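You operate a simulated robot arm through the tools that you are given. There is no shell and no other tool. Be economical: measure what you need, move in short steps, check, and stop when the job is done.

The job below is to be done with a simulated two-armed robot. You get a single attempt, and the scene is never put back.

JOB
Take the steel impeller with the yellow ring and leave it in the grey box marked packing. Then fetch the tube in the cradle and set it on the packing table. Then fetch the white impeller in the steel tray and set it on the table under the strapping arch. Then take the steel offcut and leave it on the rack bench. Then fetch the yellow housing and set it on top of the box marked ties. Then open the drawer marked plugs, put the black rubber plug from the tray of the plugs drawer in the blue box marked packing and shut the plugs again. Then pull the drawer marked books open. Keep to this order. Set down upright: steel offcut.
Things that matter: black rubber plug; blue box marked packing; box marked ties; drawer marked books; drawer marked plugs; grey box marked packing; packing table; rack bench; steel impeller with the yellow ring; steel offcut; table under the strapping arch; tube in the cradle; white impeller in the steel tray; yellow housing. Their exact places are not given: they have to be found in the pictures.

It is judged by the outcome, as a careful person would: the job done as asked, and still so three seconds after it is handed in. It fails if anything else is knocked over, pushed out of place, dropped, spilled or broken.

ROBOT AND FRAMES
Two 7-joint arms with fingered hands on one trunk, on a base that drives. Base frame: it is fixed to the floor where the robot stands at the start and does not move with it; the origin is under the middle of the robot, x ahead of it, y to its left, z up; the surface under the hand at the start is at about z = 660. Lengths are in mm, angles in rad, forces in N, time in s.
The left shoulder is at the start at [70, 149, 960], the right one opposite. With the tool pointing down near the work surface each hand reaches from about 420 to 800 mm from the robot's upright axis, wherever it stands, measured 20 degrees to its own side. Places, roughly: black rubber plug (5x5x3 cm) [2800, -2900, 400]; blue box marked packing [2750, -2500, 750]; box marked ties [3000, -3000, 750]; drawer marked books [2800, -2800, 600]; drawer marked plugs [2800, -2800, 500]; grey box marked packing [2750, -3000, 750]; packing table [2900, -2300, 800]; rack bench [3000, 0, 700]; steel impeller with the yellow ring [500, 0, 750]; steel offcut (8x8x9 cm) [2600, 1400, 0]; table under the strapping arch (20x20 cm) [2920, -1220, 800]; tube in the cradle (24x8x8 cm) [3000, -300, 700]; white impeller in the steel tray (6x6x3 cm) [3000, -100, 700]; yellow housing (5x5x3 cm) [2700, -2700, 800]. Payload 3.6 kg a hand.
Tool frame (each hand has its own): the origin (TCP) lies between the finger pads and is the grasp point; the fingertips stand 25 mm ahead of it; z points along the fingers, y is the line along which they close. The gripper opens to 88 mm. The gripper's body begins 29 mm behind the TCP. The gripper is a hand of 4 fingers: y runs from the thumb to the fingers, the wrist lies at [-13, -97, -162] in the tool frame.
Orientation is that of the tool frame in the base frame, as [roll, pitch, yaw] about the fixed x, y, z axes, in that order (R = Rz(yaw) Ry(pitch) Rx(roll)). With the fingers straight down and the wrist toward the robot, the tool's x, y and z point along [0, 1, 0], [1, 0, 0] and [0, 0, -1] of the base frame.

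CONTROLS
- The arms move only by the tool servo_tool. It takes "left_plan", "right_plan" or both (then of equal length, played together; a hand with none holds still); each is a list of rows, each an object (a shift or turn left out is 0) with "dp": the shift along the tool's x, y, z in mm, a list of three; "dr": the turn, a rotation vector about the tool's x, y, z in rad, a list of three. In form: [{"dp": [dx, dy, dz], "dr": [wx, wy, wz]}, ...]. A call has 1 to 8 rows; each row is the pose to reach, as a shift and turn from the pose commanded when the call began, along the tool's axes at that moment. Rows are played at 5 a second. More than 50 mm and 0.15 rad between two rows, and nothing of the call is played. Where a pose cannot be reached the arm comes as near as it can. A force on the tool above 40 N (or 10 N above the force at the start of the call, whichever is more), or a blocked arm, ends the call early, and 0.2 s more pass. In this call time passes only in rows, and 0.2 s behind the last. It gives the time, the measured TCP pose, the force on the tool (base axes), the opening and the grip force at its end, in the units of the frame above (readings bear some noise), with the torque about the TCP (base axes, N m) and any sound that the robot's microphone picked up, and new pictures: "views" is both (left out), scene, wrist or none (wrist: the cameras of the hands that moved).
- Cameras (640 x 400 px; columns grow to the right, rows downward): "scene" is now at [139.6, -5.9, 1192.5]; the picture's right is [-0.07, -1.00, 0.00], its down [-0.54, 0.04, -0.84] and it looks along [0.84, -0.06, -0.54] (base axes); focal length 253 px, centre (320, 200). "left" rides on the left gripper at [-64, -83, -98] in its tool frame; the picture's right is [-0.62, -0.37, 0.69], its down [0.71, -0.63, 0.30] and it looks along [0.32, 0.68, 0.65] (tool axes); focal length 265 px, centre (320, 200). "right" rides on the right gripper at [64, -83, -98] in its tool frame; the picture's right is [-0.62, 0.37, -0.69], its down [-0.71, -0.63, 0.30] and it looks along [-0.32, 0.68, 0.65] (tool axes); focal length 265 px, centre (320, 200).
- slide_trunk(by): slides the trunk up (or, below 0, down) by that many mm; the arms and the scene camera ride with it, the base frame stays. It gives what a move gives, with no picture.
- drive_base(legs): drives the robot by 1 to 6 legs, each [ahead, left, turn to the left] in mm, mm and rad, along the robot's own axes; the way and the turn of a leg run together, so that a leg with both is an arc; at most 1500 mm and 3.142 rad a leg. The arms and the cameras ride along, it lands a little off, and it stops where it bumps. It gives what a move gives, and a new picture of the scene camera.
- finger_targets(index, middle, ring, thumb_bend, thumb_turn, hand): sets how far each is bent, from 0 (flat) to 100 (curled in); at 30 the hand is open as for a grip, at 70 the pads meet at the TCP. One left out holds its place. A second passes; each finger stops where it meets its share of the squeeze, and holds until it gets a number again. It is the only way to open and close the hand. It gives what a move gives, with no picture; readings hold the bend of each and the force on the fingers (four entries, about 0 where the hand has none), thumb and palm. thumb_turn goes from beside the hand (0) to across from the fingers (100), as for a grip.
- turn_head(pan, tilt): turns the head with the scene camera to pan (to the left, within 1.501 rad either way) and tilt (down, from -0.506 to 1.204), counted from straight ahead of the robot. It gives what a move gives, and a new picture of the scene camera.
- measure_at(camera, pixels): for up to 12 pixels [column, row] of the newest picture of that camera ("zoom" is the newest enlarged one), the place [x, y, z] in the base frame of the surface seen there, good to about 2 mm. The clock stands still meanwhile.
- zoom(camera, box): a new picture of the part [left, top, right, bottom] of that camera's present view, enlarged. The clock stands still meanwhile.
- hand_in(): hands the job in; it is judged then, once.

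Go step by step. Measure first, check grasps and placings, and put right what went wrong. The budget is 145 turns and 260 pictures, counting those below and the enlarged ones. Unless the task says otherwise, let go and move clear before handing in, and close with one line.

The tools are called as a command line: name --argument value ..., lists and objects as JSON in quotes. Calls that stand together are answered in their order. servo_tool: Moves the arms, as the interface text tells. Its arguments: {"type":"object","properties":{"left_plan":{"type":"array","items":{"type":"object","properties":{"dp":{"type":"array","items":{"type":"number"}},"dr":{"type":"array","items":{"type":"number"}}}}},"right_plan":{"type":"array","items":{"type":"object","properties":{"dp":{"type":"array","items":{"type":"number"}},"dr":{"type":"array","items":{"type":"number"}}}}},"views":{"type":"string","enum":["both","scene","wrist","none"]}},"required":[]} The other tools are called the same way: slide_trunk (by) slides the trunk up or down; finger_targets (index, middle, ring, thumb_bend, thumb_turn, hand) moves the fingers one by one; drive_base (legs) drives the base; turn_head (pan, tilt) turns the head that bears the scene camera; measure_at (camera, pixels) gives the place of the surface under pixels of a picture; zoom (camera, box) takes an enlarged picture of a part of a camera's view; hand_in () hands the job in.

At the start:

```text
time: 0.0
left_tool_pos: [551.3, 103.3, 970.2]
left_orientation: [3.14, 0.001, 1.577]
left_ft_force: [-0.3, 0.4, -0.6]
left_torque: [-0.01, -0.02, 0.01]
left_width: 87.6
left_grip_force: 0.0
left_shape: jaw
left_bend: [30.0, 30.0, 30.0, 30.0, 98.0]
left_finger forces: [0.1, 0.1, 0.1, 0.2, 0.0, 0.0]
right_tool_pos: [510.5, -277.2, 903.4]
right_orientation: [-3.141, 0.001, 1.575]
right_ft_force: [-0.2, 0.2, 0.6]
right_torque: [-0.02, 0.0, 0.01]
right_width: 87.5
right_grip_force: 0.0
right_shape: jaw
right_bend: [30.0, 30.0, 30.0, 30.0, 98.0]
right_finger forces: [0.0, 0.1, 0.0, 0.0, 0.0, 0.0]
trunk travel left (down, up): [-450.0, 490.0]
robot x, y, heading: [-0.8, 4.3, 0.005]
head pan, tilt: [-0.07, 0.567]
```

scene: 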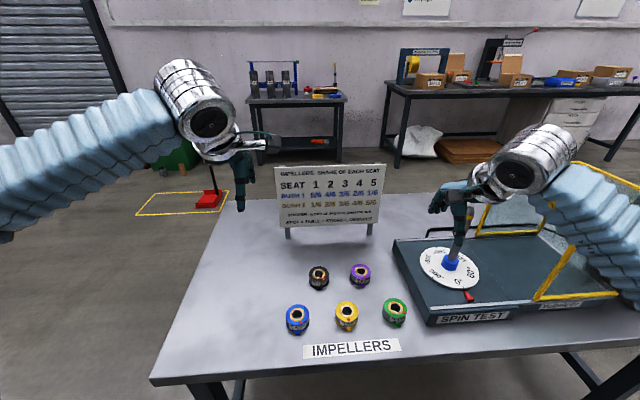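
right: 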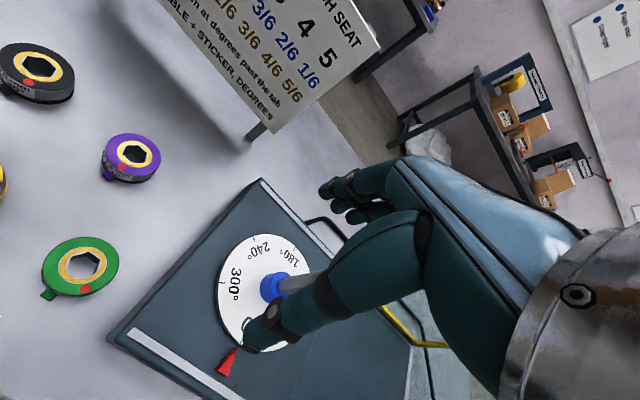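
left: 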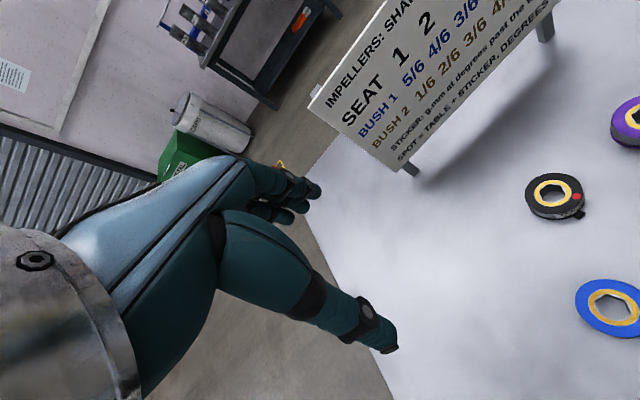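

The table at the front carries five impellers (around pixels 297,318 to 394,312). I'll zoom in to tell which is steel with a yellow ring, and look at the far benches too.

zoom --camera "scene" --box '[260, 240, 440, 360]'

zoom --camera "scene" --box '[380, 20, 640, 180]'

measure_at --camera "scene" --pixels '[[297, 313], [346, 311], [395, 308], [318, 273], [360, 271], [320, 330], [240, 300]]'

```text
3.33 times, centred on (350, 300) of scene
```

zoom: 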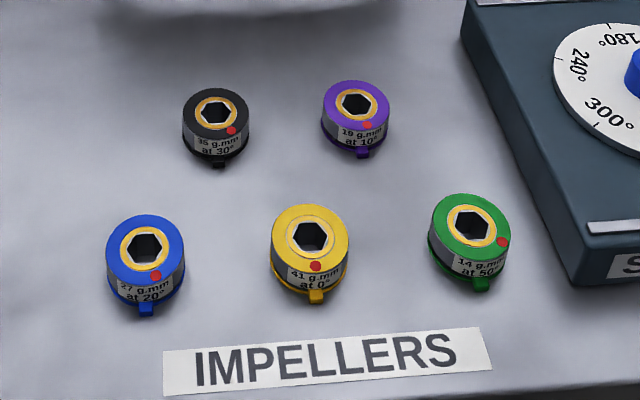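

```text
2.46 times, centred on (510, 100) of scene
```

zoom: 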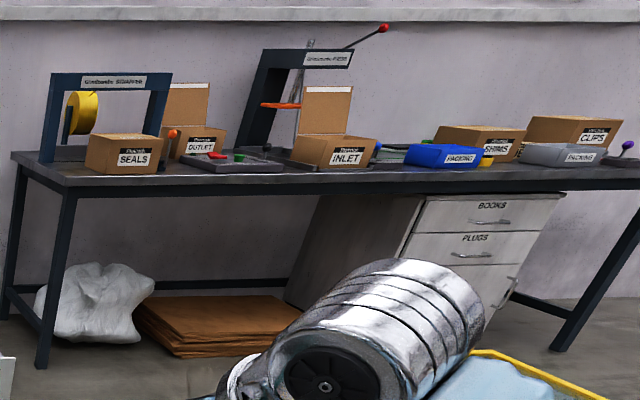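

```text
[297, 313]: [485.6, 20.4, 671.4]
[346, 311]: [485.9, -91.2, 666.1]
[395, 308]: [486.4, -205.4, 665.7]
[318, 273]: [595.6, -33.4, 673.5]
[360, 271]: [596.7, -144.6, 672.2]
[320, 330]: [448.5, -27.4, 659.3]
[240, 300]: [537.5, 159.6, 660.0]
```

The yellow one (346,311) is the steel impeller with the yellow ring. I'll measure its rim points.

zoom --camera "scene" --box '[316, 291, 380, 331]'

measure_at --camera "scene" --pixels '[[338, 310], [356, 310], [347, 303], [347, 317], [348, 323], [348, 328], [335, 319], [358, 318]]'

```text
10.00 times, centred on (348, 311) of scene
```

zoom: 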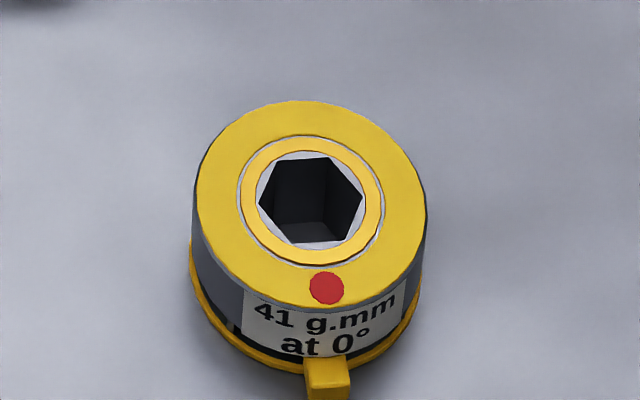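

```text
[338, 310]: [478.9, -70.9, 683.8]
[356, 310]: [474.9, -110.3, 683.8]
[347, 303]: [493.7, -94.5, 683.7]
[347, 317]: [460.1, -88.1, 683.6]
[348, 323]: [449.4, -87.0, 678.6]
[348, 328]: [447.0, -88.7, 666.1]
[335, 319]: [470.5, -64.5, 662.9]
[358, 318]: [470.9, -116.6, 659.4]
```

The yellow impeller's centre is about (475,-91), top z 684. I'll move the right hand above it.

servo_tool --right_plan '[{"dp": [24, -4, 18]}, {"dp": [48, -9, 36]}, {"dp": [72, -13, 54]}, {"dp": [96, -18, 72]}, {"dp": [120, -22, 90]}, {"dp": [144, -26, 108]}, {"dp": [166, -31, 126]}, {"dp": [186, -35, 144]}]' --views "both"

```text
time: 1.8
left_tool_pos: [551.4, 103.6, 968.7]
left_orientation: [3.141, 0.001, 1.576]
left_ft_force: [0.0, 0.1, -0.7]
left_torque: [0.01, 0.03, -0.02]
left_width: 87.7
left_grip_force: 0.1
left_shape: jaw
left_bend: [30.0, 30.0, 30.0, 30.0, 98.0]
left_finger forces: [0.0, 0.0, 0.0, 0.0, 0.0, 0.1]
right_tool_pos: [475.9, -91.4, 758.9]
right_orientation: [3.141, -0.001, 1.573]
right_ft_force: [0.1, 0.1, 0.6]
right_torque: [0.02, 0.02, 0.01]
right_width: 87.6
right_grip_force: 0.0
right_shape: jaw
right_bend: [30.0, 30.0, 30.0, 30.0, 98.0]
right_finger forces: [0.0, 0.1, 0.1, 0.1, 0.0, 0.0]
trunk travel left (down, up): [-450.0, 490.0]
robot x, y, heading: [0.8, 1.7, 0.0]
head pan, tilt: [-0.07, 0.567]
```

scene: 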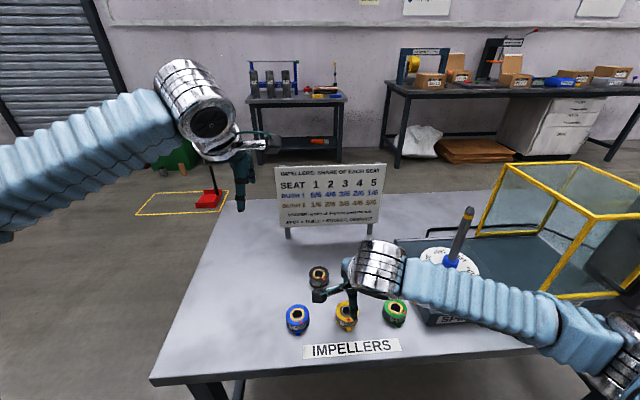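
right: 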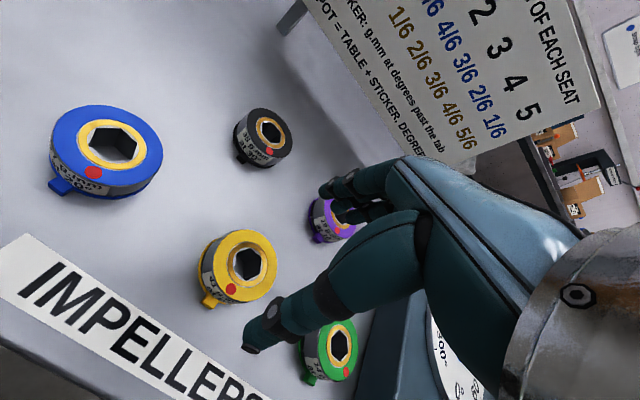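

The TCP projection (about 251,263) falls on the yellow impeller's bore, so it's aligned. Descending to z about 690.

servo_tool --right_plan '[{"dp": [0, -1, 25]}, {"dp": [0, -1, 45]}, {"dp": [0, -1, 60]}, {"dp": [0, -1, 69]}]' --views "wrist"

finger_targets --hand "right" --index 70 --middle 70 --ring 70 --thumb_bend 70

```text
time: 2.8
left_tool_pos: [551.9, 102.6, 967.7]
left_orientation: [3.14, 0.001, 1.576]
left_ft_force: [-1.0, -0.4, 0.5]
left_torque: [0.01, 0.04, 0.02]
left_width: 87.7
left_grip_force: 0.1
left_shape: jaw
left_bend: [30.0, 30.0, 30.0, 30.0, 98.0]
left_finger forces: [0.0, 0.0, 0.1, 0.1, 0.0, 0.0]
right_tool_pos: [474.4, -93.2, 690.0]
right_orientation: [3.141, 0.001, 1.574]
right_ft_force: [0.2, 0.2, -0.2]
right_torque: [0.0, 0.03, 0.04]
right_width: 87.5
right_grip_force: 0.0
right_shape: jaw
right_bend: [30.0, 30.0, 30.0, 30.0, 98.0]
right_finger forces: [0.0, 0.0, 0.1, 0.0, 0.0, 0.0]
trunk travel left (down, up): [-450.0, 490.0]
robot x, y, heading: [0.3, 2.6, -0.0]
head pan, tilt: [-0.07, 0.567]
```

right: 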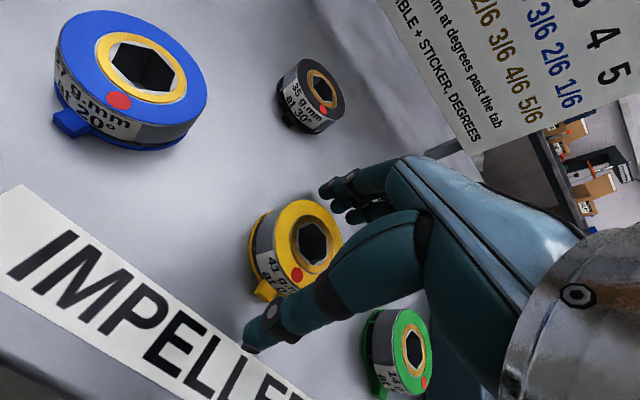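

```text
time: 3.8
left_tool_pos: [551.4, 102.2, 969.3]
left_orientation: [-3.141, 0.001, 1.576]
left_ft_force: [0.0, -0.1, 0.8]
left_torque: [-0.03, 0.01, 0.0]
left_width: 87.5
left_grip_force: 0.0
left_shape: jaw
left_bend: [30.0, 30.0, 30.0, 30.0, 98.0]
left_finger forces: [0.0, 0.0, 0.1, 0.1, 0.0, 0.0]
right_tool_pos: [474.2, -92.1, 692.0]
right_orientation: [-3.142, 0.0, 1.573]
right_ft_force: [2.8, -2.1, 5.5]
right_torque: [0.0, 0.15, 0.04]
right_width: 43.8
right_grip_force: 21.0
right_shape: fingers
right_bend: [53.0, 59.0, 68.0, 50.0, 95.0]
right_finger forces: [10.4, 8.7, 1.3, 0.1, 21.4, 0.1]
trunk travel left (down, up): [-450.0, 490.0]
robot x, y, heading: [-1.5, 2.2, -0.0]
head pan, tilt: [-0.07, 0.567]
```

Grip holds at 21 N, width about 44. Lifting and checking.

servo_tool --right_plan '[{"dp": [0, 0, -30]}, {"dp": [0, 0, -70]}, {"dp": [0, 0, -110]}, {"dp": [0, 0, -150]}, {"dp": [0, 0, -190]}]' --views "both"

```text
time: 5.0
left_tool_pos: [551.4, 102.2, 968.5]
left_orientation: [-3.141, 0.003, 1.576]
left_ft_force: [-0.3, -0.1, -0.6]
left_torque: [0.01, -0.01, -0.01]
left_width: 87.8
left_grip_force: 0.1
left_shape: jaw
left_bend: [30.0, 30.0, 30.0, 30.0, 98.0]
left_finger forces: [0.1, 0.1, 0.1, 0.0, 0.0, 0.0]
right_tool_pos: [475.5, -92.1, 879.7]
right_orientation: [-3.14, 0.0, 1.576]
right_ft_force: [-0.8, -0.5, -1.5]
right_torque: [0.02, 0.0, -0.01]
right_width: 43.7
right_grip_force: 19.5
right_shape: fingers
right_bend: [53.0, 59.0, 69.0, 50.0, 95.0]
right_finger forces: [10.1, 8.1, 0.8, 0.0, 20.5, 0.1]
trunk travel left (down, up): [-450.0, 490.0]
robot x, y, heading: [-1.2, 0.7, 0.001]
head pan, tilt: [-0.07, 0.567]
```

scene: 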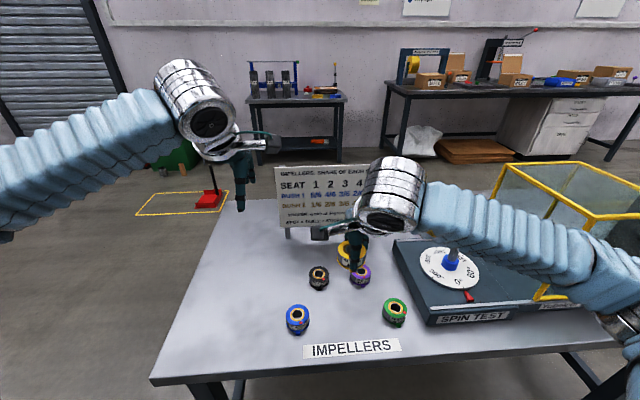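
right: 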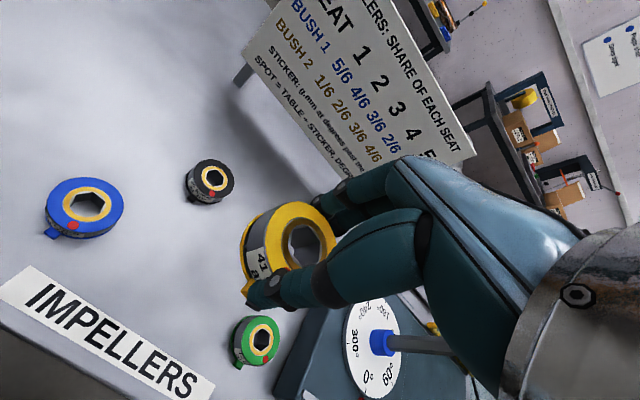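

The impeller is held (right view 290,240). Now I'll measure the table and floor obstacles for the route, and look right.

measure_at --camera "scene" --pixels '[[155, 372], [238, 203], [205, 200], [140, 213], [345, 100], [342, 160], [385, 90], [395, 165], [420, 140], [470, 152], [520, 245], [560, 300]]'

turn_head --pan -0.9 --tilt 0.45

```text
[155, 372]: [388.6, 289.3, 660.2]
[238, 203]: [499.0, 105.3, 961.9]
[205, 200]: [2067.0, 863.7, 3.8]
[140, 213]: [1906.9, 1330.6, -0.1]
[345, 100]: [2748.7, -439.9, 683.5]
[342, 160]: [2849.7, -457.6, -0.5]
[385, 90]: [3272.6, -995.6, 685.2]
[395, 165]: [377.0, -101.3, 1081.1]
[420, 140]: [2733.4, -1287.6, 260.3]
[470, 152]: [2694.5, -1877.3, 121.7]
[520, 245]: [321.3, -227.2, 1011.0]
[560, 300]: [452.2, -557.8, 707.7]
```

```text
time: 6.2
left_tool_pos: [551.8, 103.3, 969.0]
left_orientation: [3.141, 0.0, 1.576]
left_ft_force: [-0.1, 0.1, -0.4]
left_torque: [0.02, 0.0, 0.01]
left_width: 87.6
left_grip_force: 0.0
left_shape: jaw
left_bend: [30.0, 30.0, 30.0, 30.0, 98.0]
left_finger forces: [0.1, 0.0, 0.0, 0.0, 0.0, 0.0]
right_tool_pos: [476.8, -92.1, 878.3]
right_orientation: [3.141, -0.001, 1.574]
right_ft_force: [0.6, -0.2, -0.9]
right_torque: [-0.01, 0.03, 0.01]
right_width: 43.6
right_grip_force: 19.9
right_shape: fingers
right_bend: [53.0, 59.0, 69.0, 50.0, 95.0]
right_finger forces: [10.0, 8.2, 0.9, 0.1, 20.5, 0.1]
trunk travel left (down, up): [-450.0, 490.0]
robot x, y, heading: [-0.4, -2.5, -0.001]
head pan, tilt: [-0.901, 0.45]
```

scene: 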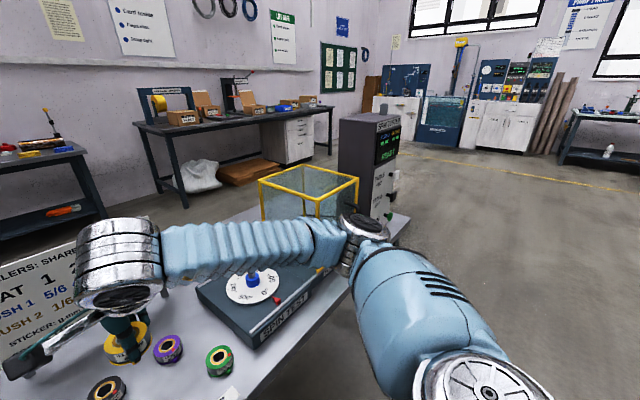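

Right side is open floor. Measuring the table's right end, the cabinet and the bench.

measure_at --camera "scene" --pixels '[[405, 222], [385, 235], [375, 220], [370, 125], [350, 180], [330, 108], [330, 150], [313, 160], [350, 290], [400, 270], [268, 163], [185, 207]]'

zoom --camera "scene" --box '[130, 70, 350, 210]'

```text
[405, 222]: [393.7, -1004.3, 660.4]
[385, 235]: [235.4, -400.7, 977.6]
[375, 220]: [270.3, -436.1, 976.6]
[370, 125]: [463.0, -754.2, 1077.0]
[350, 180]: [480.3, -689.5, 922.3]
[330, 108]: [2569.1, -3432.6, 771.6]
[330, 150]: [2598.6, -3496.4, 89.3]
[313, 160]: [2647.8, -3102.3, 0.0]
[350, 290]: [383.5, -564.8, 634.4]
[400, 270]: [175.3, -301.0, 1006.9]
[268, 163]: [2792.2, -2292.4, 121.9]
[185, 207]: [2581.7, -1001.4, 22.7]
```

```text
2.86 times, centred on (240, 140) of scene
```

zoom: 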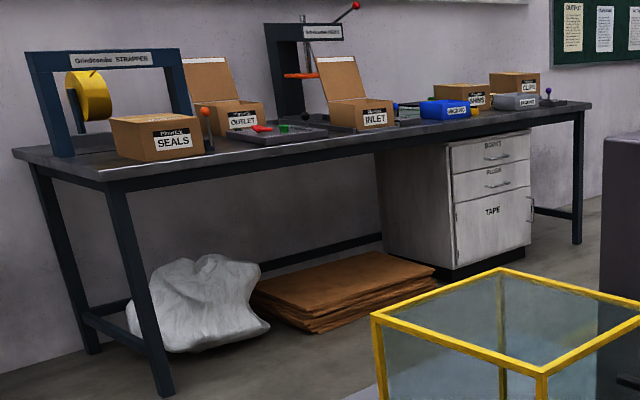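

Route: back off 320, strafe right past the table (right end about y -1050), then ahead to the bench.

turn_head --pan -1.5 --tilt 0.5

```text
time: 7.2
left_tool_pos: [551.1, 103.5, 968.1]
left_orientation: [-3.141, 0.0, 1.577]
left_ft_force: [-0.5, -0.5, -0.3]
left_torque: [-0.01, 0.02, -0.01]
left_width: 87.8
left_grip_force: 0.1
left_shape: jaw
left_bend: [30.0, 30.0, 30.0, 30.0, 98.0]
left_finger forces: [0.0, 0.0, 0.0, 0.0, 0.1, 0.0]
right_tool_pos: [477.1, -91.0, 879.9]
right_orientation: [-3.141, 0.001, 1.575]
right_ft_force: [-0.1, 0.8, -1.6]
right_torque: [-0.04, 0.02, -0.02]
right_width: 43.1
right_grip_force: 19.9
right_shape: fingers
right_bend: [53.0, 59.0, 69.0, 50.0, 95.0]
right_finger forces: [9.9, 8.1, 0.9, 0.1, 20.6, 0.0]
trunk travel left (down, up): [-450.0, 490.0]
robot x, y, heading: [-0.0, 1.3, 0.0]
head pan, tilt: [-1.499, 0.499]
```

scene: 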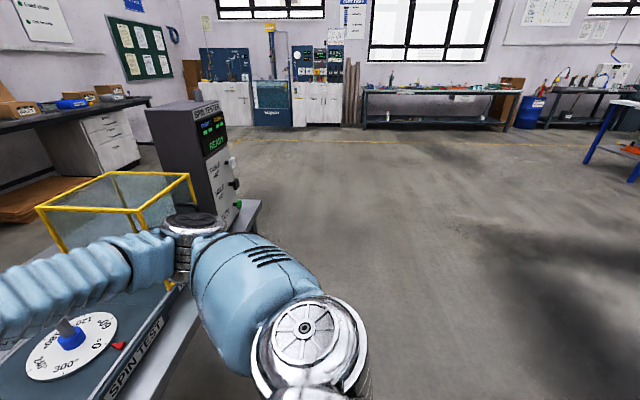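

The floor to my right is clear as far as the back wall. Driving.

drive_base --legs '[[-320, 0, 0], [0, -1400, 0], [0, -1360, 0], [1500, 0, 0]]'

turn_head --pan 0 --tilt 0.45

```text
time: 64.9
left_tool_pos: [1658.9, -2715.4, 968.8]
left_orientation: [3.141, 0.002, 1.547]
left_ft_force: [-0.1, -0.1, 0.5]
left_torque: [0.01, -0.01, 0.0]
left_width: 87.7
left_grip_force: 0.2
left_shape: jaw
left_bend: [30.0, 30.0, 30.0, 30.0, 98.0]
left_finger forces: [0.0, 0.0, 0.0, 0.0, 0.0, 0.1]
right_tool_pos: [1577.9, -2908.2, 880.0]
right_orientation: [-3.141, 0.001, 1.545]
right_ft_force: [0.3, 0.7, -2.0]
right_torque: [0.0, 0.01, 0.02]
right_width: 42.5
right_grip_force: 20.4
right_shape: fingers
right_bend: [53.0, 60.0, 69.0, 52.0, 95.0]
right_finger forces: [10.4, 8.0, 0.8, 0.0, 21.1, 0.0]
trunk travel left (down, up): [-450.0, 490.0]
robot x, y, heading: [1105.4, -2797.7, -0.031]
head pan, tilt: [-1.499, 0.499]
```

scene: 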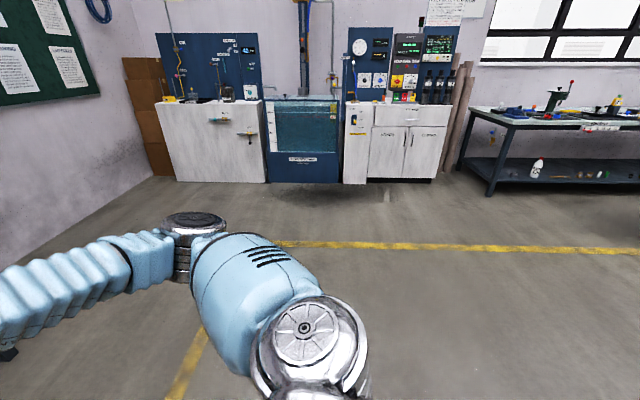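

```text
time: 66.5
left_tool_pos: [1660.5, -2714.4, 969.5]
left_orientation: [3.141, 0.002, 1.547]
left_ft_force: [0.2, 0.9, -0.5]
left_torque: [0.03, -0.02, -0.01]
left_width: 87.7
left_grip_force: 0.0
left_shape: jaw
left_bend: [30.0, 30.0, 30.0, 30.0, 98.0]
left_finger forces: [0.0, 0.0, 0.0, 0.0, 0.0, 0.1]
right_tool_pos: [1578.4, -2908.7, 878.2]
right_orientation: [3.141, 0.0, 1.545]
right_ft_force: [0.0, 0.3, -1.6]
right_torque: [0.02, 0.03, 0.04]
right_width: 42.5
right_grip_force: 20.2
right_shape: fingers
right_bend: [53.0, 60.0, 69.0, 52.0, 95.0]
right_finger forces: [10.4, 8.1, 0.7, 0.0, 21.1, 0.0]
trunk travel left (down, up): [-450.0, 490.0]
robot x, y, heading: [1102.0, -2804.7, -0.027]
head pan, tilt: [0.0, 0.45]
```

scene: 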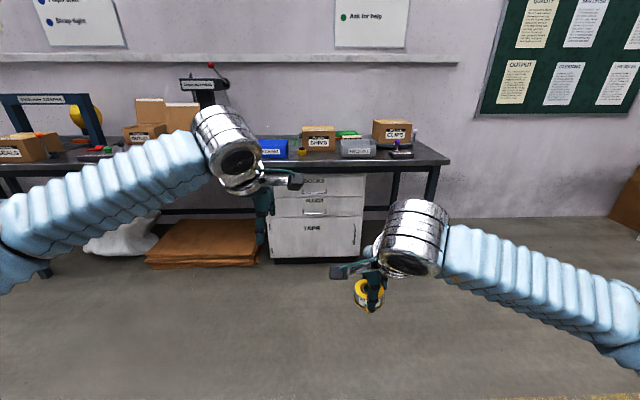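

The bench with the grey box (358,148) is ahead. Zooming for labels and measuring.

zoom --camera "scene" --box '[240, 100, 460, 237]'

zoom --camera "scene" --box '[0, 60, 220, 197]'

measure_at --camera "scene" --pixels '[[340, 140], [376, 140], [376, 154], [340, 158], [358, 142], [300, 160], [448, 161], [274, 145], [318, 130], [392, 122], [318, 180]]'

```text
2.91 times, centred on (350, 168) of scene
```

zoom: 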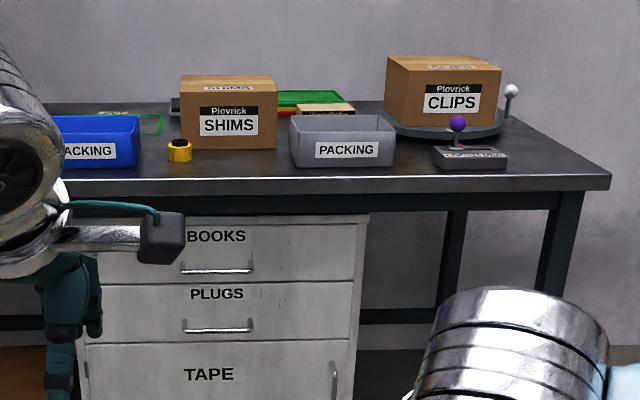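

```text
2.91 times, centred on (110, 128) of scene
```

zoom: 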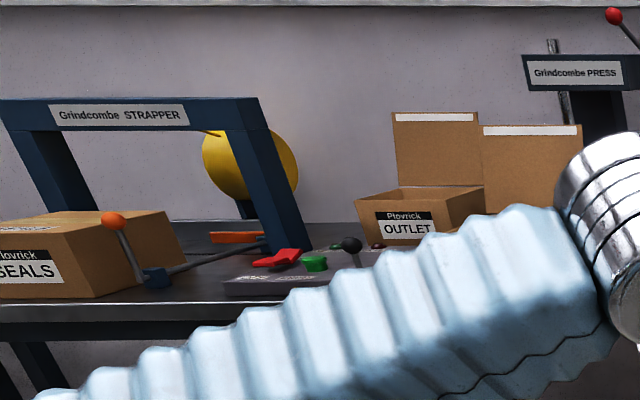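

```text
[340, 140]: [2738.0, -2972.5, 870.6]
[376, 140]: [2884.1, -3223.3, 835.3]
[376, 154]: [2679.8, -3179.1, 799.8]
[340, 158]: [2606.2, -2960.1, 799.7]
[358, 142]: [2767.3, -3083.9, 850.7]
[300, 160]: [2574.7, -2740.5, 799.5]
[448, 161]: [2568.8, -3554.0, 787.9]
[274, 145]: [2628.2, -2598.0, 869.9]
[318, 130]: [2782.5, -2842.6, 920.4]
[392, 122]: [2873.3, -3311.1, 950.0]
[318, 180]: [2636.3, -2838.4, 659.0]
```

Grey box spans about x 2625–2770, y -2972…-3165, rim 870, on bench top 800. I'll raise the trunk 150 and drive ahead 940.

slide_trunk --by 150

drive_base --legs '[[940, 0, 0.027]]'

turn_head --pan -0.25 --tilt 0.7

```text
time: 68.2
left_tool_pos: [1658.5, -2714.7, 1119.1]
left_orientation: [3.141, 0.002, 1.547]
left_ft_force: [0.6, -0.1, 0.5]
left_torque: [-0.01, 0.01, 0.04]
left_width: 87.7
left_grip_force: 0.1
left_shape: jaw
left_bend: [30.0, 30.0, 30.0, 30.0, 98.0]
left_finger forces: [0.0, 0.0, 0.1, 0.0, 0.0, 0.1]
right_tool_pos: [1579.0, -2909.1, 1029.5]
right_orientation: [-3.14, 0.0, 1.545]
right_ft_force: [0.6, 0.2, -1.9]
right_torque: [-0.02, -0.01, 0.01]
right_width: 42.3
right_grip_force: 19.9
right_shape: fingers
right_bend: [53.0, 60.0, 69.0, 52.0, 95.0]
right_finger forces: [10.4, 8.1, 0.7, 0.0, 21.1, 0.1]
trunk travel left (down, up): [-600.0, 340.0]
robot x, y, heading: [1104.0, -2803.5, -0.03]
head pan, tilt: [0.0, 0.45]
```

```text
time: 80.5
left_tool_pos: [2593.2, -2700.0, 1119.2]
left_orientation: [-3.141, -0.001, 1.588]
left_ft_force: [-0.6, -0.3, 0.6]
left_torque: [-0.01, 0.02, -0.01]
left_width: 87.8
left_grip_force: 0.0
left_shape: jaw
left_bend: [30.0, 30.0, 30.0, 30.0, 98.0]
left_finger forces: [0.1, 0.0, 0.0, 0.0, 0.0, 0.1]
right_tool_pos: [2520.7, -2896.4, 1029.8]
right_orientation: [-3.141, -0.002, 1.589]
right_ft_force: [-0.7, -0.2, -1.9]
right_torque: [-0.03, -0.02, 0.0]
right_width: 42.2
right_grip_force: 19.9
right_shape: fingers
right_bend: [53.0, 60.0, 69.0, 52.0, 95.0]
right_finger forces: [10.3, 8.2, 0.6, 0.0, 20.9, 0.1]
trunk travel left (down, up): [-600.0, 340.0]
robot x, y, heading: [2044.2, -2806.7, 0.016]
head pan, tilt: [0.0, 0.45]
```

scene: 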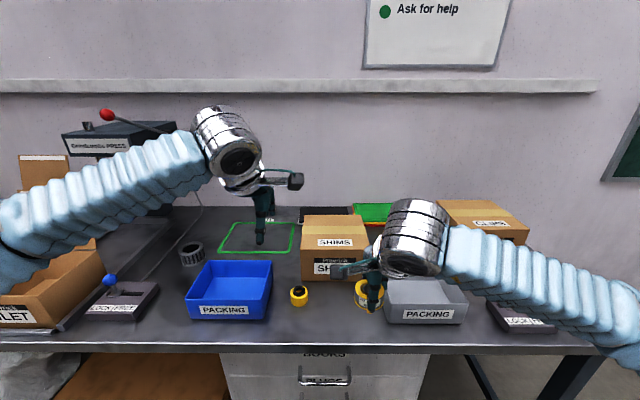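

```text
time: 81.2
left_tool_pos: [2593.6, -2699.4, 1119.4]
left_orientation: [3.141, 0.001, 1.589]
left_ft_force: [-0.5, 0.5, -0.4]
left_torque: [0.01, 0.01, 0.01]
left_width: 87.5
left_grip_force: 0.1
left_shape: jaw
left_bend: [30.0, 30.0, 30.0, 30.0, 98.0]
left_finger forces: [0.1, 0.1, 0.0, 0.0, 0.0, 0.0]
right_tool_pos: [2521.4, -2895.4, 1029.3]
right_orientation: [3.141, 0.001, 1.587]
right_ft_force: [0.4, 0.1, -1.6]
right_torque: [0.02, 0.02, 0.01]
right_width: 42.4
right_grip_force: 20.2
right_shape: fingers
right_bend: [53.0, 60.0, 69.0, 52.0, 95.0]
right_finger forces: [10.5, 8.1, 0.6, 0.0, 20.9, 0.1]
trunk travel left (down, up): [-600.0, 340.0]
robot x, y, heading: [2043.7, -2810.5, 0.01]
head pan, tilt: [-0.25, 0.7]
```

scene: 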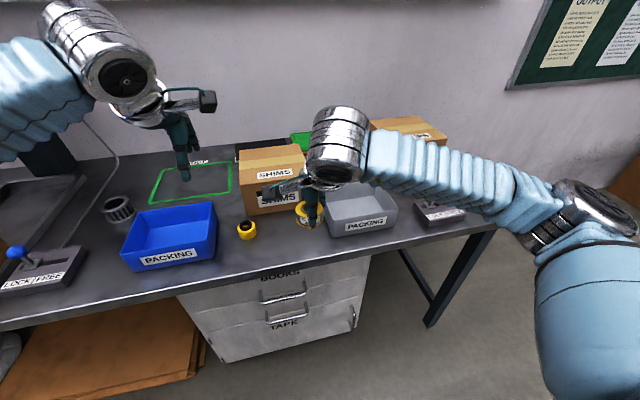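

Measuring the grey box.

measure_at --camera "scene" --pixels '[[327, 208], [332, 233], [397, 206], [395, 228], [360, 212], [385, 195], [345, 212], [375, 205], [247, 230], [437, 212]]'

zoom --camera "scene" --box '[220, 120, 460, 270]'

```text
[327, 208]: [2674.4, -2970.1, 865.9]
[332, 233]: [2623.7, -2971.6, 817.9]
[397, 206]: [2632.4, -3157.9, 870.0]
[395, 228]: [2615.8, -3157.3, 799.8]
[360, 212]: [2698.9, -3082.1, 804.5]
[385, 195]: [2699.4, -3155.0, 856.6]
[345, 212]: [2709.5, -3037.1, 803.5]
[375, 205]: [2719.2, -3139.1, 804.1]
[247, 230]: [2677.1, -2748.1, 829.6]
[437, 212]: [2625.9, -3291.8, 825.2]
```

```text
2.67 times, centred on (340, 195) of scene
```

zoom: 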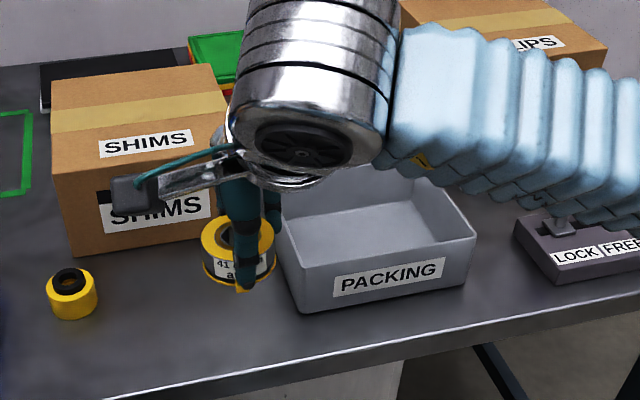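

Moving the impeller over the grey box's centre (2697,-3064).

servo_tool --right_plan '[{"dp": [-29, 29, 0]}, {"dp": [-58, 58, 0]}, {"dp": [-87, 87, 0]}, {"dp": [-116, 116, 0]}, {"dp": [-145, 145, 0]}, {"dp": [-172, 173, 0]}, {"dp": [-172, 173, 45]}, {"dp": [-172, 173, 90]}]' --views "both"

```text
time: 83.0
left_tool_pos: [2594.1, -2700.6, 1119.0]
left_orientation: [-3.14, -0.001, 1.588]
left_ft_force: [-0.7, 0.3, 1.8]
left_torque: [-0.01, 0.0, -0.06]
left_width: 87.5
left_grip_force: 0.1
left_shape: jaw
left_bend: [30.0, 30.0, 30.0, 30.0, 98.0]
left_finger forces: [0.1, 0.1, 0.0, 0.1, 0.1, 0.0]
right_tool_pos: [2698.2, -3064.8, 939.7]
right_orientation: [-3.141, 0.001, 1.587]
right_ft_force: [1.1, 0.1, -1.2]
right_torque: [-0.03, 0.01, -0.01]
right_width: 42.3
right_grip_force: 19.9
right_shape: fingers
right_bend: [53.0, 60.0, 69.0, 52.0, 95.0]
right_finger forces: [10.1, 8.1, 0.5, 0.0, 20.5, 0.0]
trunk travel left (down, up): [-600.0, 340.0]
robot x, y, heading: [2042.3, -2811.5, 0.009]
head pan, tilt: [-0.25, 0.7]
```

scene: 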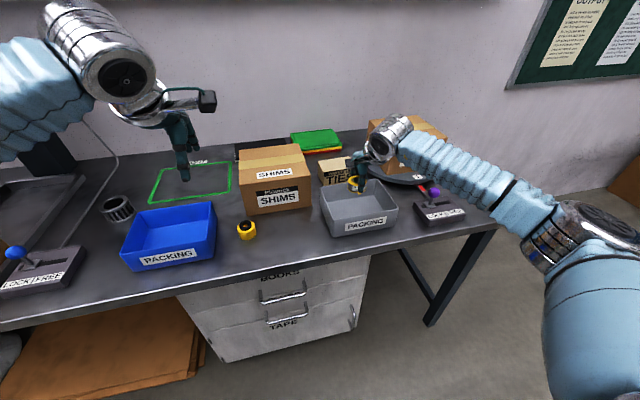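
right: 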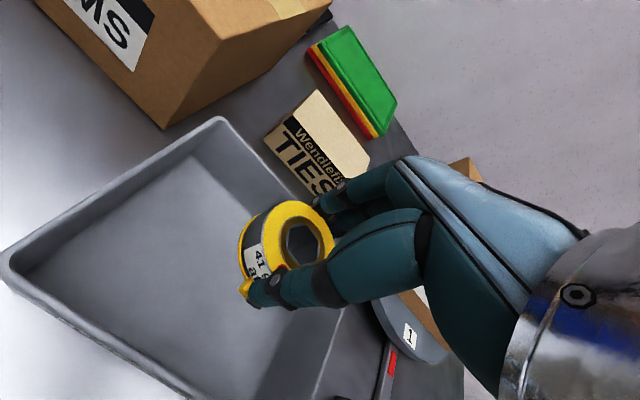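

The TIES box sits just behind the grey box. Measure it and the box rim before I lower.

measure_at --camera "right" --pixels '[[300, 125], [345, 130], [355, 165], [318, 100], [222, 122], [265, 185], [8, 255], [180, 180], [190, 375], [385, 100]]'

zoom --camera "scene" --box '[300, 110, 460, 250]'

```text
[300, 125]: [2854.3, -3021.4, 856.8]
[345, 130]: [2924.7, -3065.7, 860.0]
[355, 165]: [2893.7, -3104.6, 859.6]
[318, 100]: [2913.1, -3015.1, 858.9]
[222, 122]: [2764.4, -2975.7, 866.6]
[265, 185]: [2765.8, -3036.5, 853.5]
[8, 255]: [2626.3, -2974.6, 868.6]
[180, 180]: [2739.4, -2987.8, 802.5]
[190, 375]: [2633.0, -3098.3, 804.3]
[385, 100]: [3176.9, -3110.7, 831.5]
```

```text
2.86 times, centred on (380, 180) of scene
```

zoom: 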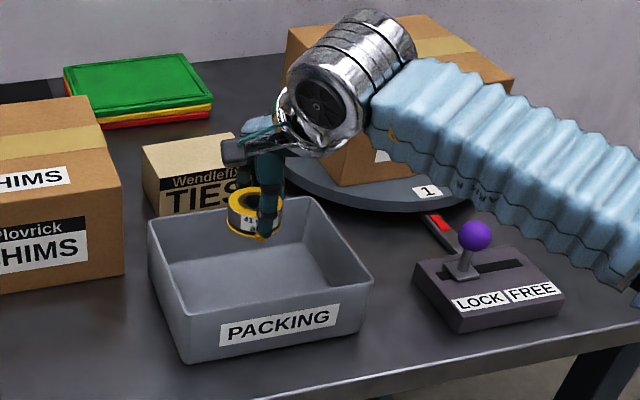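

Clear all round. Lowering to z 840.

servo_tool --right_plan '[{"dp": [0, 0, 40]}, {"dp": [0, 0, 75]}, {"dp": [0, 0, 90]}, {"dp": [0, 0, 99]}]' --views "wrist"

```text
time: 84.0
left_tool_pos: [2593.2, -2699.9, 1118.3]
left_orientation: [3.141, 0.0, 1.587]
left_ft_force: [0.2, 0.1, -0.7]
left_torque: [0.01, 0.05, -0.02]
left_width: 87.4
left_grip_force: 0.1
left_shape: jaw
left_bend: [30.0, 30.0, 30.0, 30.0, 98.0]
left_finger forces: [0.0, 0.0, 0.0, 0.0, 0.0, 0.1]
right_tool_pos: [2698.5, -3065.7, 841.1]
right_orientation: [-3.14, 0.0, 1.586]
right_ft_force: [-0.6, -0.4, -1.9]
right_torque: [0.0, -0.02, -0.04]
right_width: 42.3
right_grip_force: 19.8
right_shape: fingers
right_bend: [53.0, 60.0, 69.0, 52.0, 95.0]
right_finger forces: [10.2, 8.0, 0.6, 0.0, 20.4, 0.1]
trunk travel left (down, up): [-600.0, 340.0]
robot x, y, heading: [2045.5, -2808.2, 0.012]
head pan, tilt: [-0.25, 0.7]
```

right: 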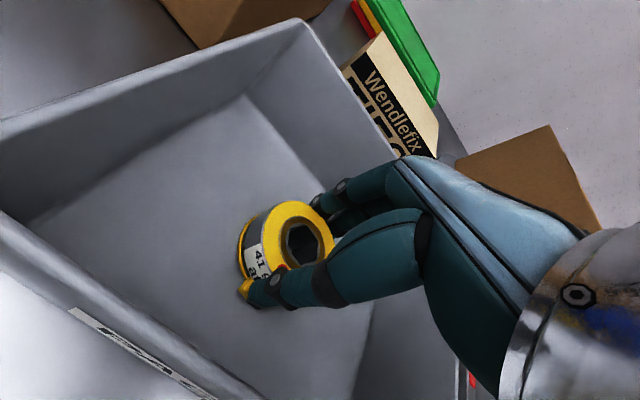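

Nearly on the floor; lower 5 more, open partly and withdraw.

servo_tool --right_plan '[{"dp": [0, 0, 5]}]' --views "none"

finger_targets --hand "right" --index 40 --middle 40 --ring 40 --thumb_bend 38

servo_tool --right_plan '[{"dp": [0, 0, -40]}, {"dp": [0, 0, -85]}, {"dp": [0, 0, -130]}, {"dp": [0, 0, -175]}, {"dp": [0, 0, -220]}]' --views "both"

```text
time: 84.5
left_tool_pos: [2593.1, -2698.5, 1119.3]
left_orientation: [-3.14, 0.002, 1.589]
left_ft_force: [0.5, 0.7, 0.2]
left_torque: [0.01, -0.02, 0.0]
left_width: 87.3
left_grip_force: 0.0
left_shape: jaw
left_bend: [30.0, 30.0, 30.0, 30.0, 98.0]
left_finger forces: [0.0, 0.0, 0.0, 0.0, 0.0, 0.0]
right_tool_pos: [2697.1, -3065.9, 837.9]
right_orientation: [3.14, 0.0, 1.587]
right_ft_force: [0.2, 0.7, 1.6]
right_torque: [0.03, -0.05, -0.02]
right_width: 42.3
right_grip_force: 19.8
right_shape: fingers
right_bend: [53.0, 60.0, 69.0, 52.0, 95.0]
right_finger forces: [10.6, 8.1, 0.6, 0.1, 21.0, 0.1]
trunk travel left (down, up): [-600.0, 340.0]
robot x, y, heading: [2041.5, -2808.0, 0.013]
head pan, tilt: [-0.25, 0.7]
```

```text
time: 85.5
left_tool_pos: [2593.5, -2699.3, 1119.4]
left_orientation: [-3.14, 0.002, 1.589]
left_ft_force: [0.9, 0.1, 0.4]
left_torque: [0.02, 0.04, -0.05]
left_width: 87.9
left_grip_force: 0.0
left_shape: jaw
left_bend: [30.0, 30.0, 30.0, 30.0, 98.0]
left_finger forces: [0.1, 0.0, 0.0, 0.1, 0.0, 0.0]
right_tool_pos: [2696.8, -3065.5, 836.5]
right_orientation: [3.141, -0.001, 1.586]
right_ft_force: [-0.4, 0.9, 0.4]
right_torque: [-0.02, -0.03, 0.0]
right_width: 65.4
right_grip_force: 0.1
right_shape: fingers
right_bend: [40.0, 40.0, 40.0, 38.0, 97.0]
right_finger forces: [0.0, 0.0, 0.0, 0.0, 0.1, 0.0]
trunk travel left (down, up): [-600.0, 340.0]
robot x, y, heading: [2044.2, -2812.9, 0.01]
head pan, tilt: [-0.25, 0.7]
```

```text
time: 86.7
left_tool_pos: [2592.3, -2699.9, 1119.9]
left_orientation: [3.142, 0.002, 1.588]
left_ft_force: [-0.1, 1.1, -0.5]
left_torque: [0.01, -0.01, 0.02]
left_width: 87.5
left_grip_force: 0.1
left_shape: jaw
left_bend: [30.0, 30.0, 30.0, 30.0, 98.0]
left_finger forces: [0.0, 0.1, 0.0, 0.0, 0.0, 0.0]
right_tool_pos: [2697.4, -3066.5, 1057.3]
right_orientation: [-3.141, 0.003, 1.588]
right_ft_force: [0.5, -0.9, 0.2]
right_torque: [0.0, 0.01, -0.01]
right_width: 65.2
right_grip_force: 0.1
right_shape: fingers
right_bend: [40.0, 40.0, 40.0, 38.0, 97.0]
right_finger forces: [0.1, 0.0, 0.0, 0.1, 0.0, 0.1]
trunk travel left (down, up): [-600.0, 340.0]
robot x, y, heading: [2042.3, -2807.8, 0.013]
head pan, tilt: [-0.25, 0.7]
```

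scene: 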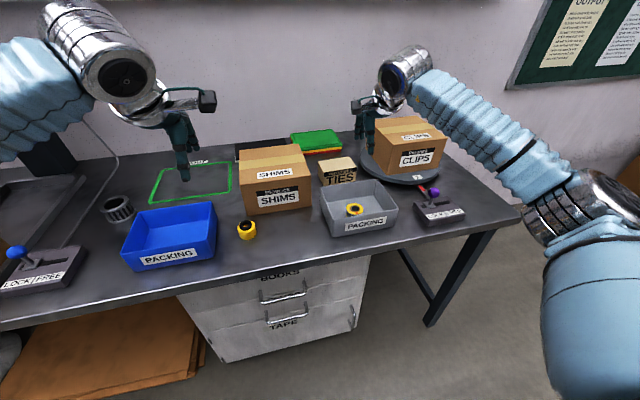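
right: 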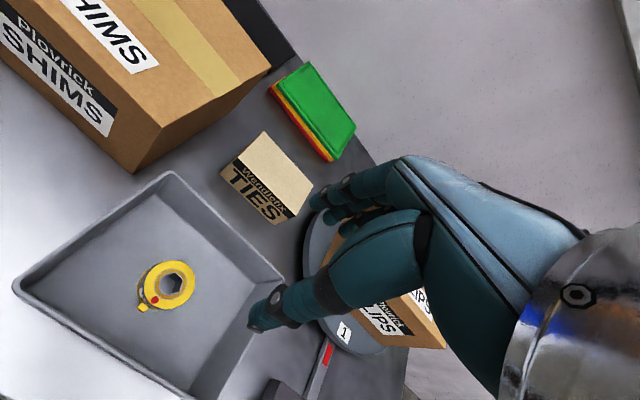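

The impeller lies in the grey box. Next I'll back off and strafe left to the rack bench.

drive_base --legs '[[-500, 0, -0.01], [0, 1300, 0], [0, 1250, 0]]'

turn_head --pan 0 --tilt 0.5

```text
time: 125.9
left_tool_pos: [2103.2, -149.5, 1119.7]
left_orientation: [-3.142, 0.001, 1.564]
left_ft_force: [-1.2, 0.8, 0.6]
left_torque: [0.01, -0.05, 0.0]
left_width: 87.4
left_grip_force: 0.1
left_shape: jaw
left_bend: [30.0, 30.0, 30.0, 30.0, 98.0]
left_finger forces: [0.0, 0.0, 0.0, 0.2, 0.0, 0.0]
right_tool_pos: [2199.5, -519.0, 1057.3]
right_orientation: [-3.141, 0.001, 1.563]
right_ft_force: [0.1, 0.5, 0.3]
right_torque: [-0.02, 0.01, -0.01]
right_width: 65.3
right_grip_force: 0.0
right_shape: fingers
right_bend: [40.0, 40.0, 40.0, 38.0, 97.0]
right_finger forces: [0.0, 0.0, 0.0, 0.0, 0.0, 0.0]
trunk travel left (down, up): [-600.0, 340.0]
robot x, y, heading: [1547.0, -246.2, -0.013]
head pan, tilt: [-0.25, 0.7]
```

scene: 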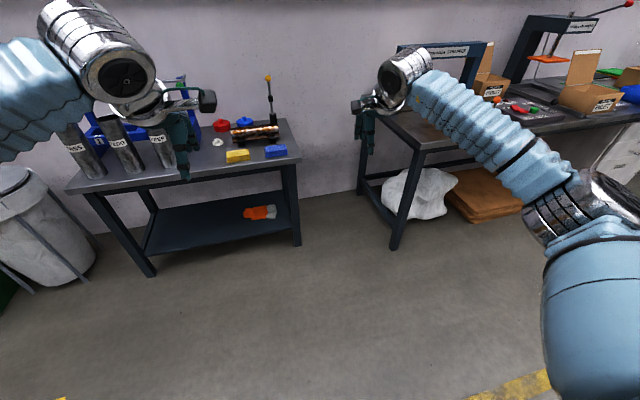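

```text
time: 126.7
left_tool_pos: [2103.6, -150.1, 1118.0]
left_orientation: [3.14, 0.001, 1.563]
left_ft_force: [0.3, 0.7, -0.3]
left_torque: [0.0, 0.01, 0.0]
left_width: 87.5
left_grip_force: 0.1
left_shape: jaw
left_bend: [30.0, 30.0, 30.0, 30.0, 98.0]
left_finger forces: [0.0, 0.1, 0.1, 0.0, 0.0, 0.0]
right_tool_pos: [2199.7, -519.9, 1056.3]
right_orientation: [-3.14, 0.001, 1.561]
right_ft_force: [-0.3, -0.5, 0.4]
right_torque: [0.02, 0.03, -0.05]
right_width: 65.3
right_grip_force: 0.1
right_shape: fingers
right_bend: [40.0, 40.0, 40.0, 38.0, 97.0]
right_finger forces: [0.1, 0.0, 0.0, 0.1, 0.0, 0.0]
trunk travel left (down, up): [-600.0, 340.0]
robot x, y, heading: [1554.3, -247.2, -0.01]
head pan, tilt: [0.0, 0.499]
```

scene: 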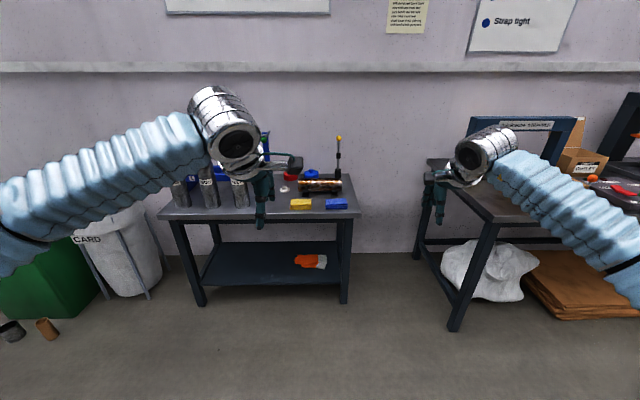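

The cradle with the copper tube is at (320,185). Zooming and measuring.

zoom --camera "scene" --box '[150, 125, 390, 275]'

zoom --camera "scene" --box '[270, 155, 366, 215]'

measure_at --camera "scene" --pixels '[[303, 186], [320, 183], [338, 185], [301, 204], [336, 204], [291, 177], [358, 216], [284, 189], [311, 174], [338, 140], [165, 214], [330, 192]]'

```text
2.67 times, centred on (270, 200) of scene
```

zoom: 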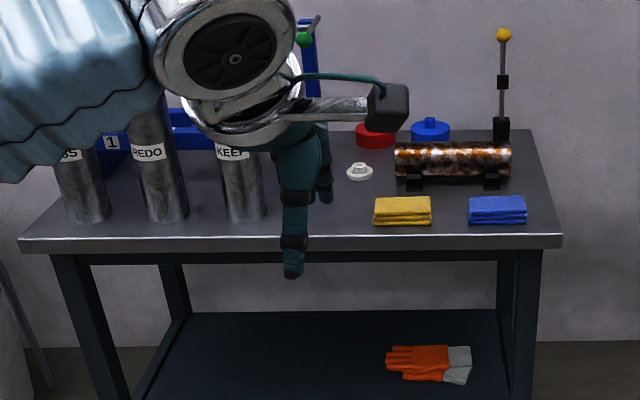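

```text
6.67 times, centred on (318, 185) of scene
```

zoom: 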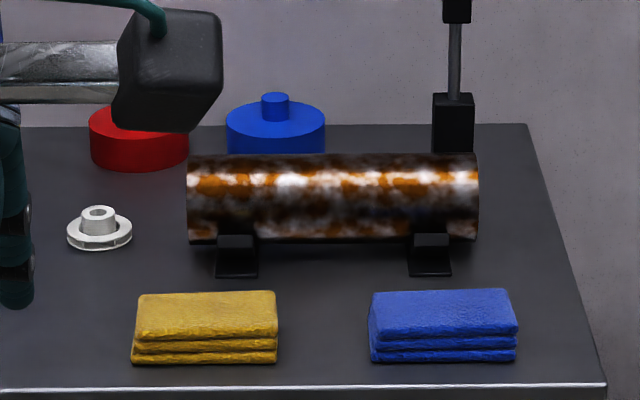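

```text
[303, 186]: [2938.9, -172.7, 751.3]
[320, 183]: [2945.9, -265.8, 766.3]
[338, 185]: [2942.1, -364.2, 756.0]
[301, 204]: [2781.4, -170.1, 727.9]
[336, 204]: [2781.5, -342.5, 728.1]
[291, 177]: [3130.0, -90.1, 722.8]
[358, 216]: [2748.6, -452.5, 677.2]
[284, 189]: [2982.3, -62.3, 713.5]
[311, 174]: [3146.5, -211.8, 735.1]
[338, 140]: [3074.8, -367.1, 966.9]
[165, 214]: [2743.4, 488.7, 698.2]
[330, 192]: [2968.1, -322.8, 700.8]
```

The tube lies along y, centred near (2965,-268); the white impeller sits at (2982,-62). I'll use the left hand: drive to about (2315,-508) and lower the trunk.

drive_base --legs '[[500, -255, 0.01], [250, 0, 0]]'

slide_trunk --by -90

turn_head --pan 0.35 --tilt 0.7

```text
time: 136.9
left_tool_pos: [2854.2, -400.4, 1119.5]
left_orientation: [-3.14, 0.004, 1.577]
left_ft_force: [0.4, 0.5, 0.0]
left_torque: [0.0, 0.03, 0.0]
left_width: 87.7
left_grip_force: 0.0
left_shape: jaw
left_bend: [30.0, 30.0, 30.0, 30.0, 98.0]
left_finger forces: [0.1, 0.0, 0.0, 0.0, 0.0, 0.0]
right_tool_pos: [2952.5, -769.6, 1056.0]
right_orientation: [-3.139, 0.002, 1.572]
right_ft_force: [0.1, -0.3, -0.4]
right_torque: [-0.01, 0.0, 0.01]
right_width: 65.2
right_grip_force: 0.0
right_shape: fingers
right_bend: [40.0, 40.0, 40.0, 38.0, 97.0]
right_finger forces: [0.0, 0.0, 0.0, 0.0, 0.0, 0.0]
trunk travel left (down, up): [-600.0, 340.0]
robot x, y, heading: [2305.1, -504.9, -0.001]
head pan, tilt: [0.0, 0.499]
```

scene: 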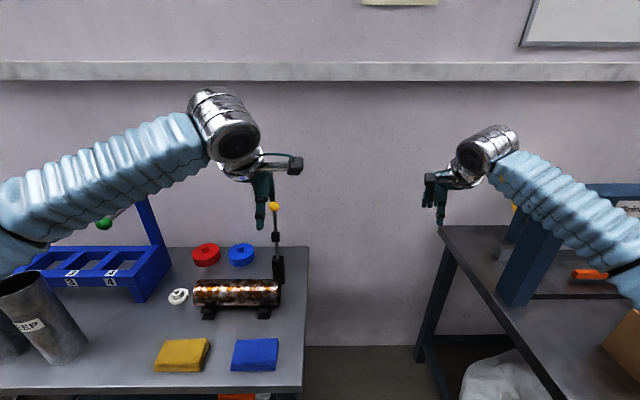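

```text
time: 138.2
left_tool_pos: [2852.0, -402.9, 1029.2]
left_orientation: [-3.141, 0.001, 1.576]
left_ft_force: [-0.8, 0.2, -0.4]
left_torque: [-0.02, 0.0, -0.02]
left_width: 87.4
left_grip_force: 0.1
left_shape: jaw
left_bend: [30.0, 30.0, 30.0, 30.0, 98.0]
left_finger forces: [0.0, 0.0, 0.0, 0.0, 0.1, 0.0]
right_tool_pos: [2951.5, -771.1, 966.7]
right_orientation: [3.141, 0.001, 1.573]
right_ft_force: [0.2, -0.5, 0.0]
right_torque: [0.02, -0.01, -0.02]
right_width: 65.4
right_grip_force: 0.1
right_shape: fingers
right_bend: [40.0, 40.0, 40.0, 38.0, 97.0]
right_finger forces: [0.1, 0.0, 0.0, 0.1, 0.0, 0.1]
trunk travel left (down, up): [-510.0, 430.0]
robot x, y, heading: [2298.3, -505.1, -0.001]
head pan, tilt: [0.0, 0.499]
```

```text
time: 139.0
left_tool_pos: [2853.5, -402.9, 1029.2]
left_orientation: [3.142, 0.002, 1.575]
left_ft_force: [-0.4, 0.0, 0.6]
left_torque: [0.03, 0.01, 0.02]
left_width: 87.7
left_grip_force: 0.1
left_shape: jaw
left_bend: [30.0, 30.0, 30.0, 30.0, 98.0]
left_finger forces: [0.1, 0.0, 0.1, 0.1, 0.0, 0.0]
right_tool_pos: [2952.7, -772.0, 966.1]
right_orientation: [-3.138, 0.0, 1.573]
right_ft_force: [-0.8, -0.1, 0.3]
right_torque: [-0.01, -0.03, 0.02]
right_width: 65.5
right_grip_force: 0.1
right_shape: fingers
right_bend: [40.0, 40.0, 40.0, 38.0, 97.0]
right_finger forces: [0.1, 0.0, 0.0, 0.0, 0.0, 0.0]
trunk travel left (down, up): [-510.0, 430.0]
robot x, y, heading: [2301.5, -505.7, -0.001]
head pan, tilt: [0.351, 0.7]
```

scene: 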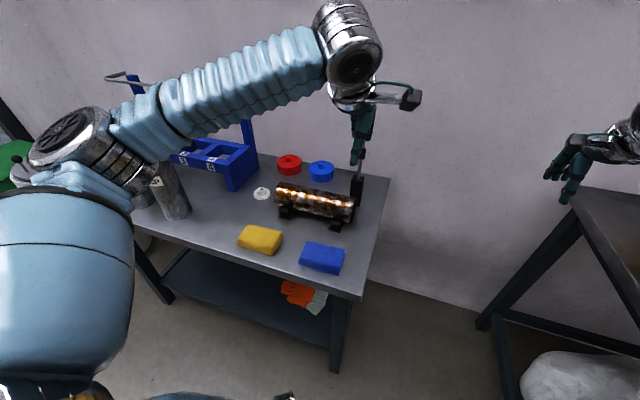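

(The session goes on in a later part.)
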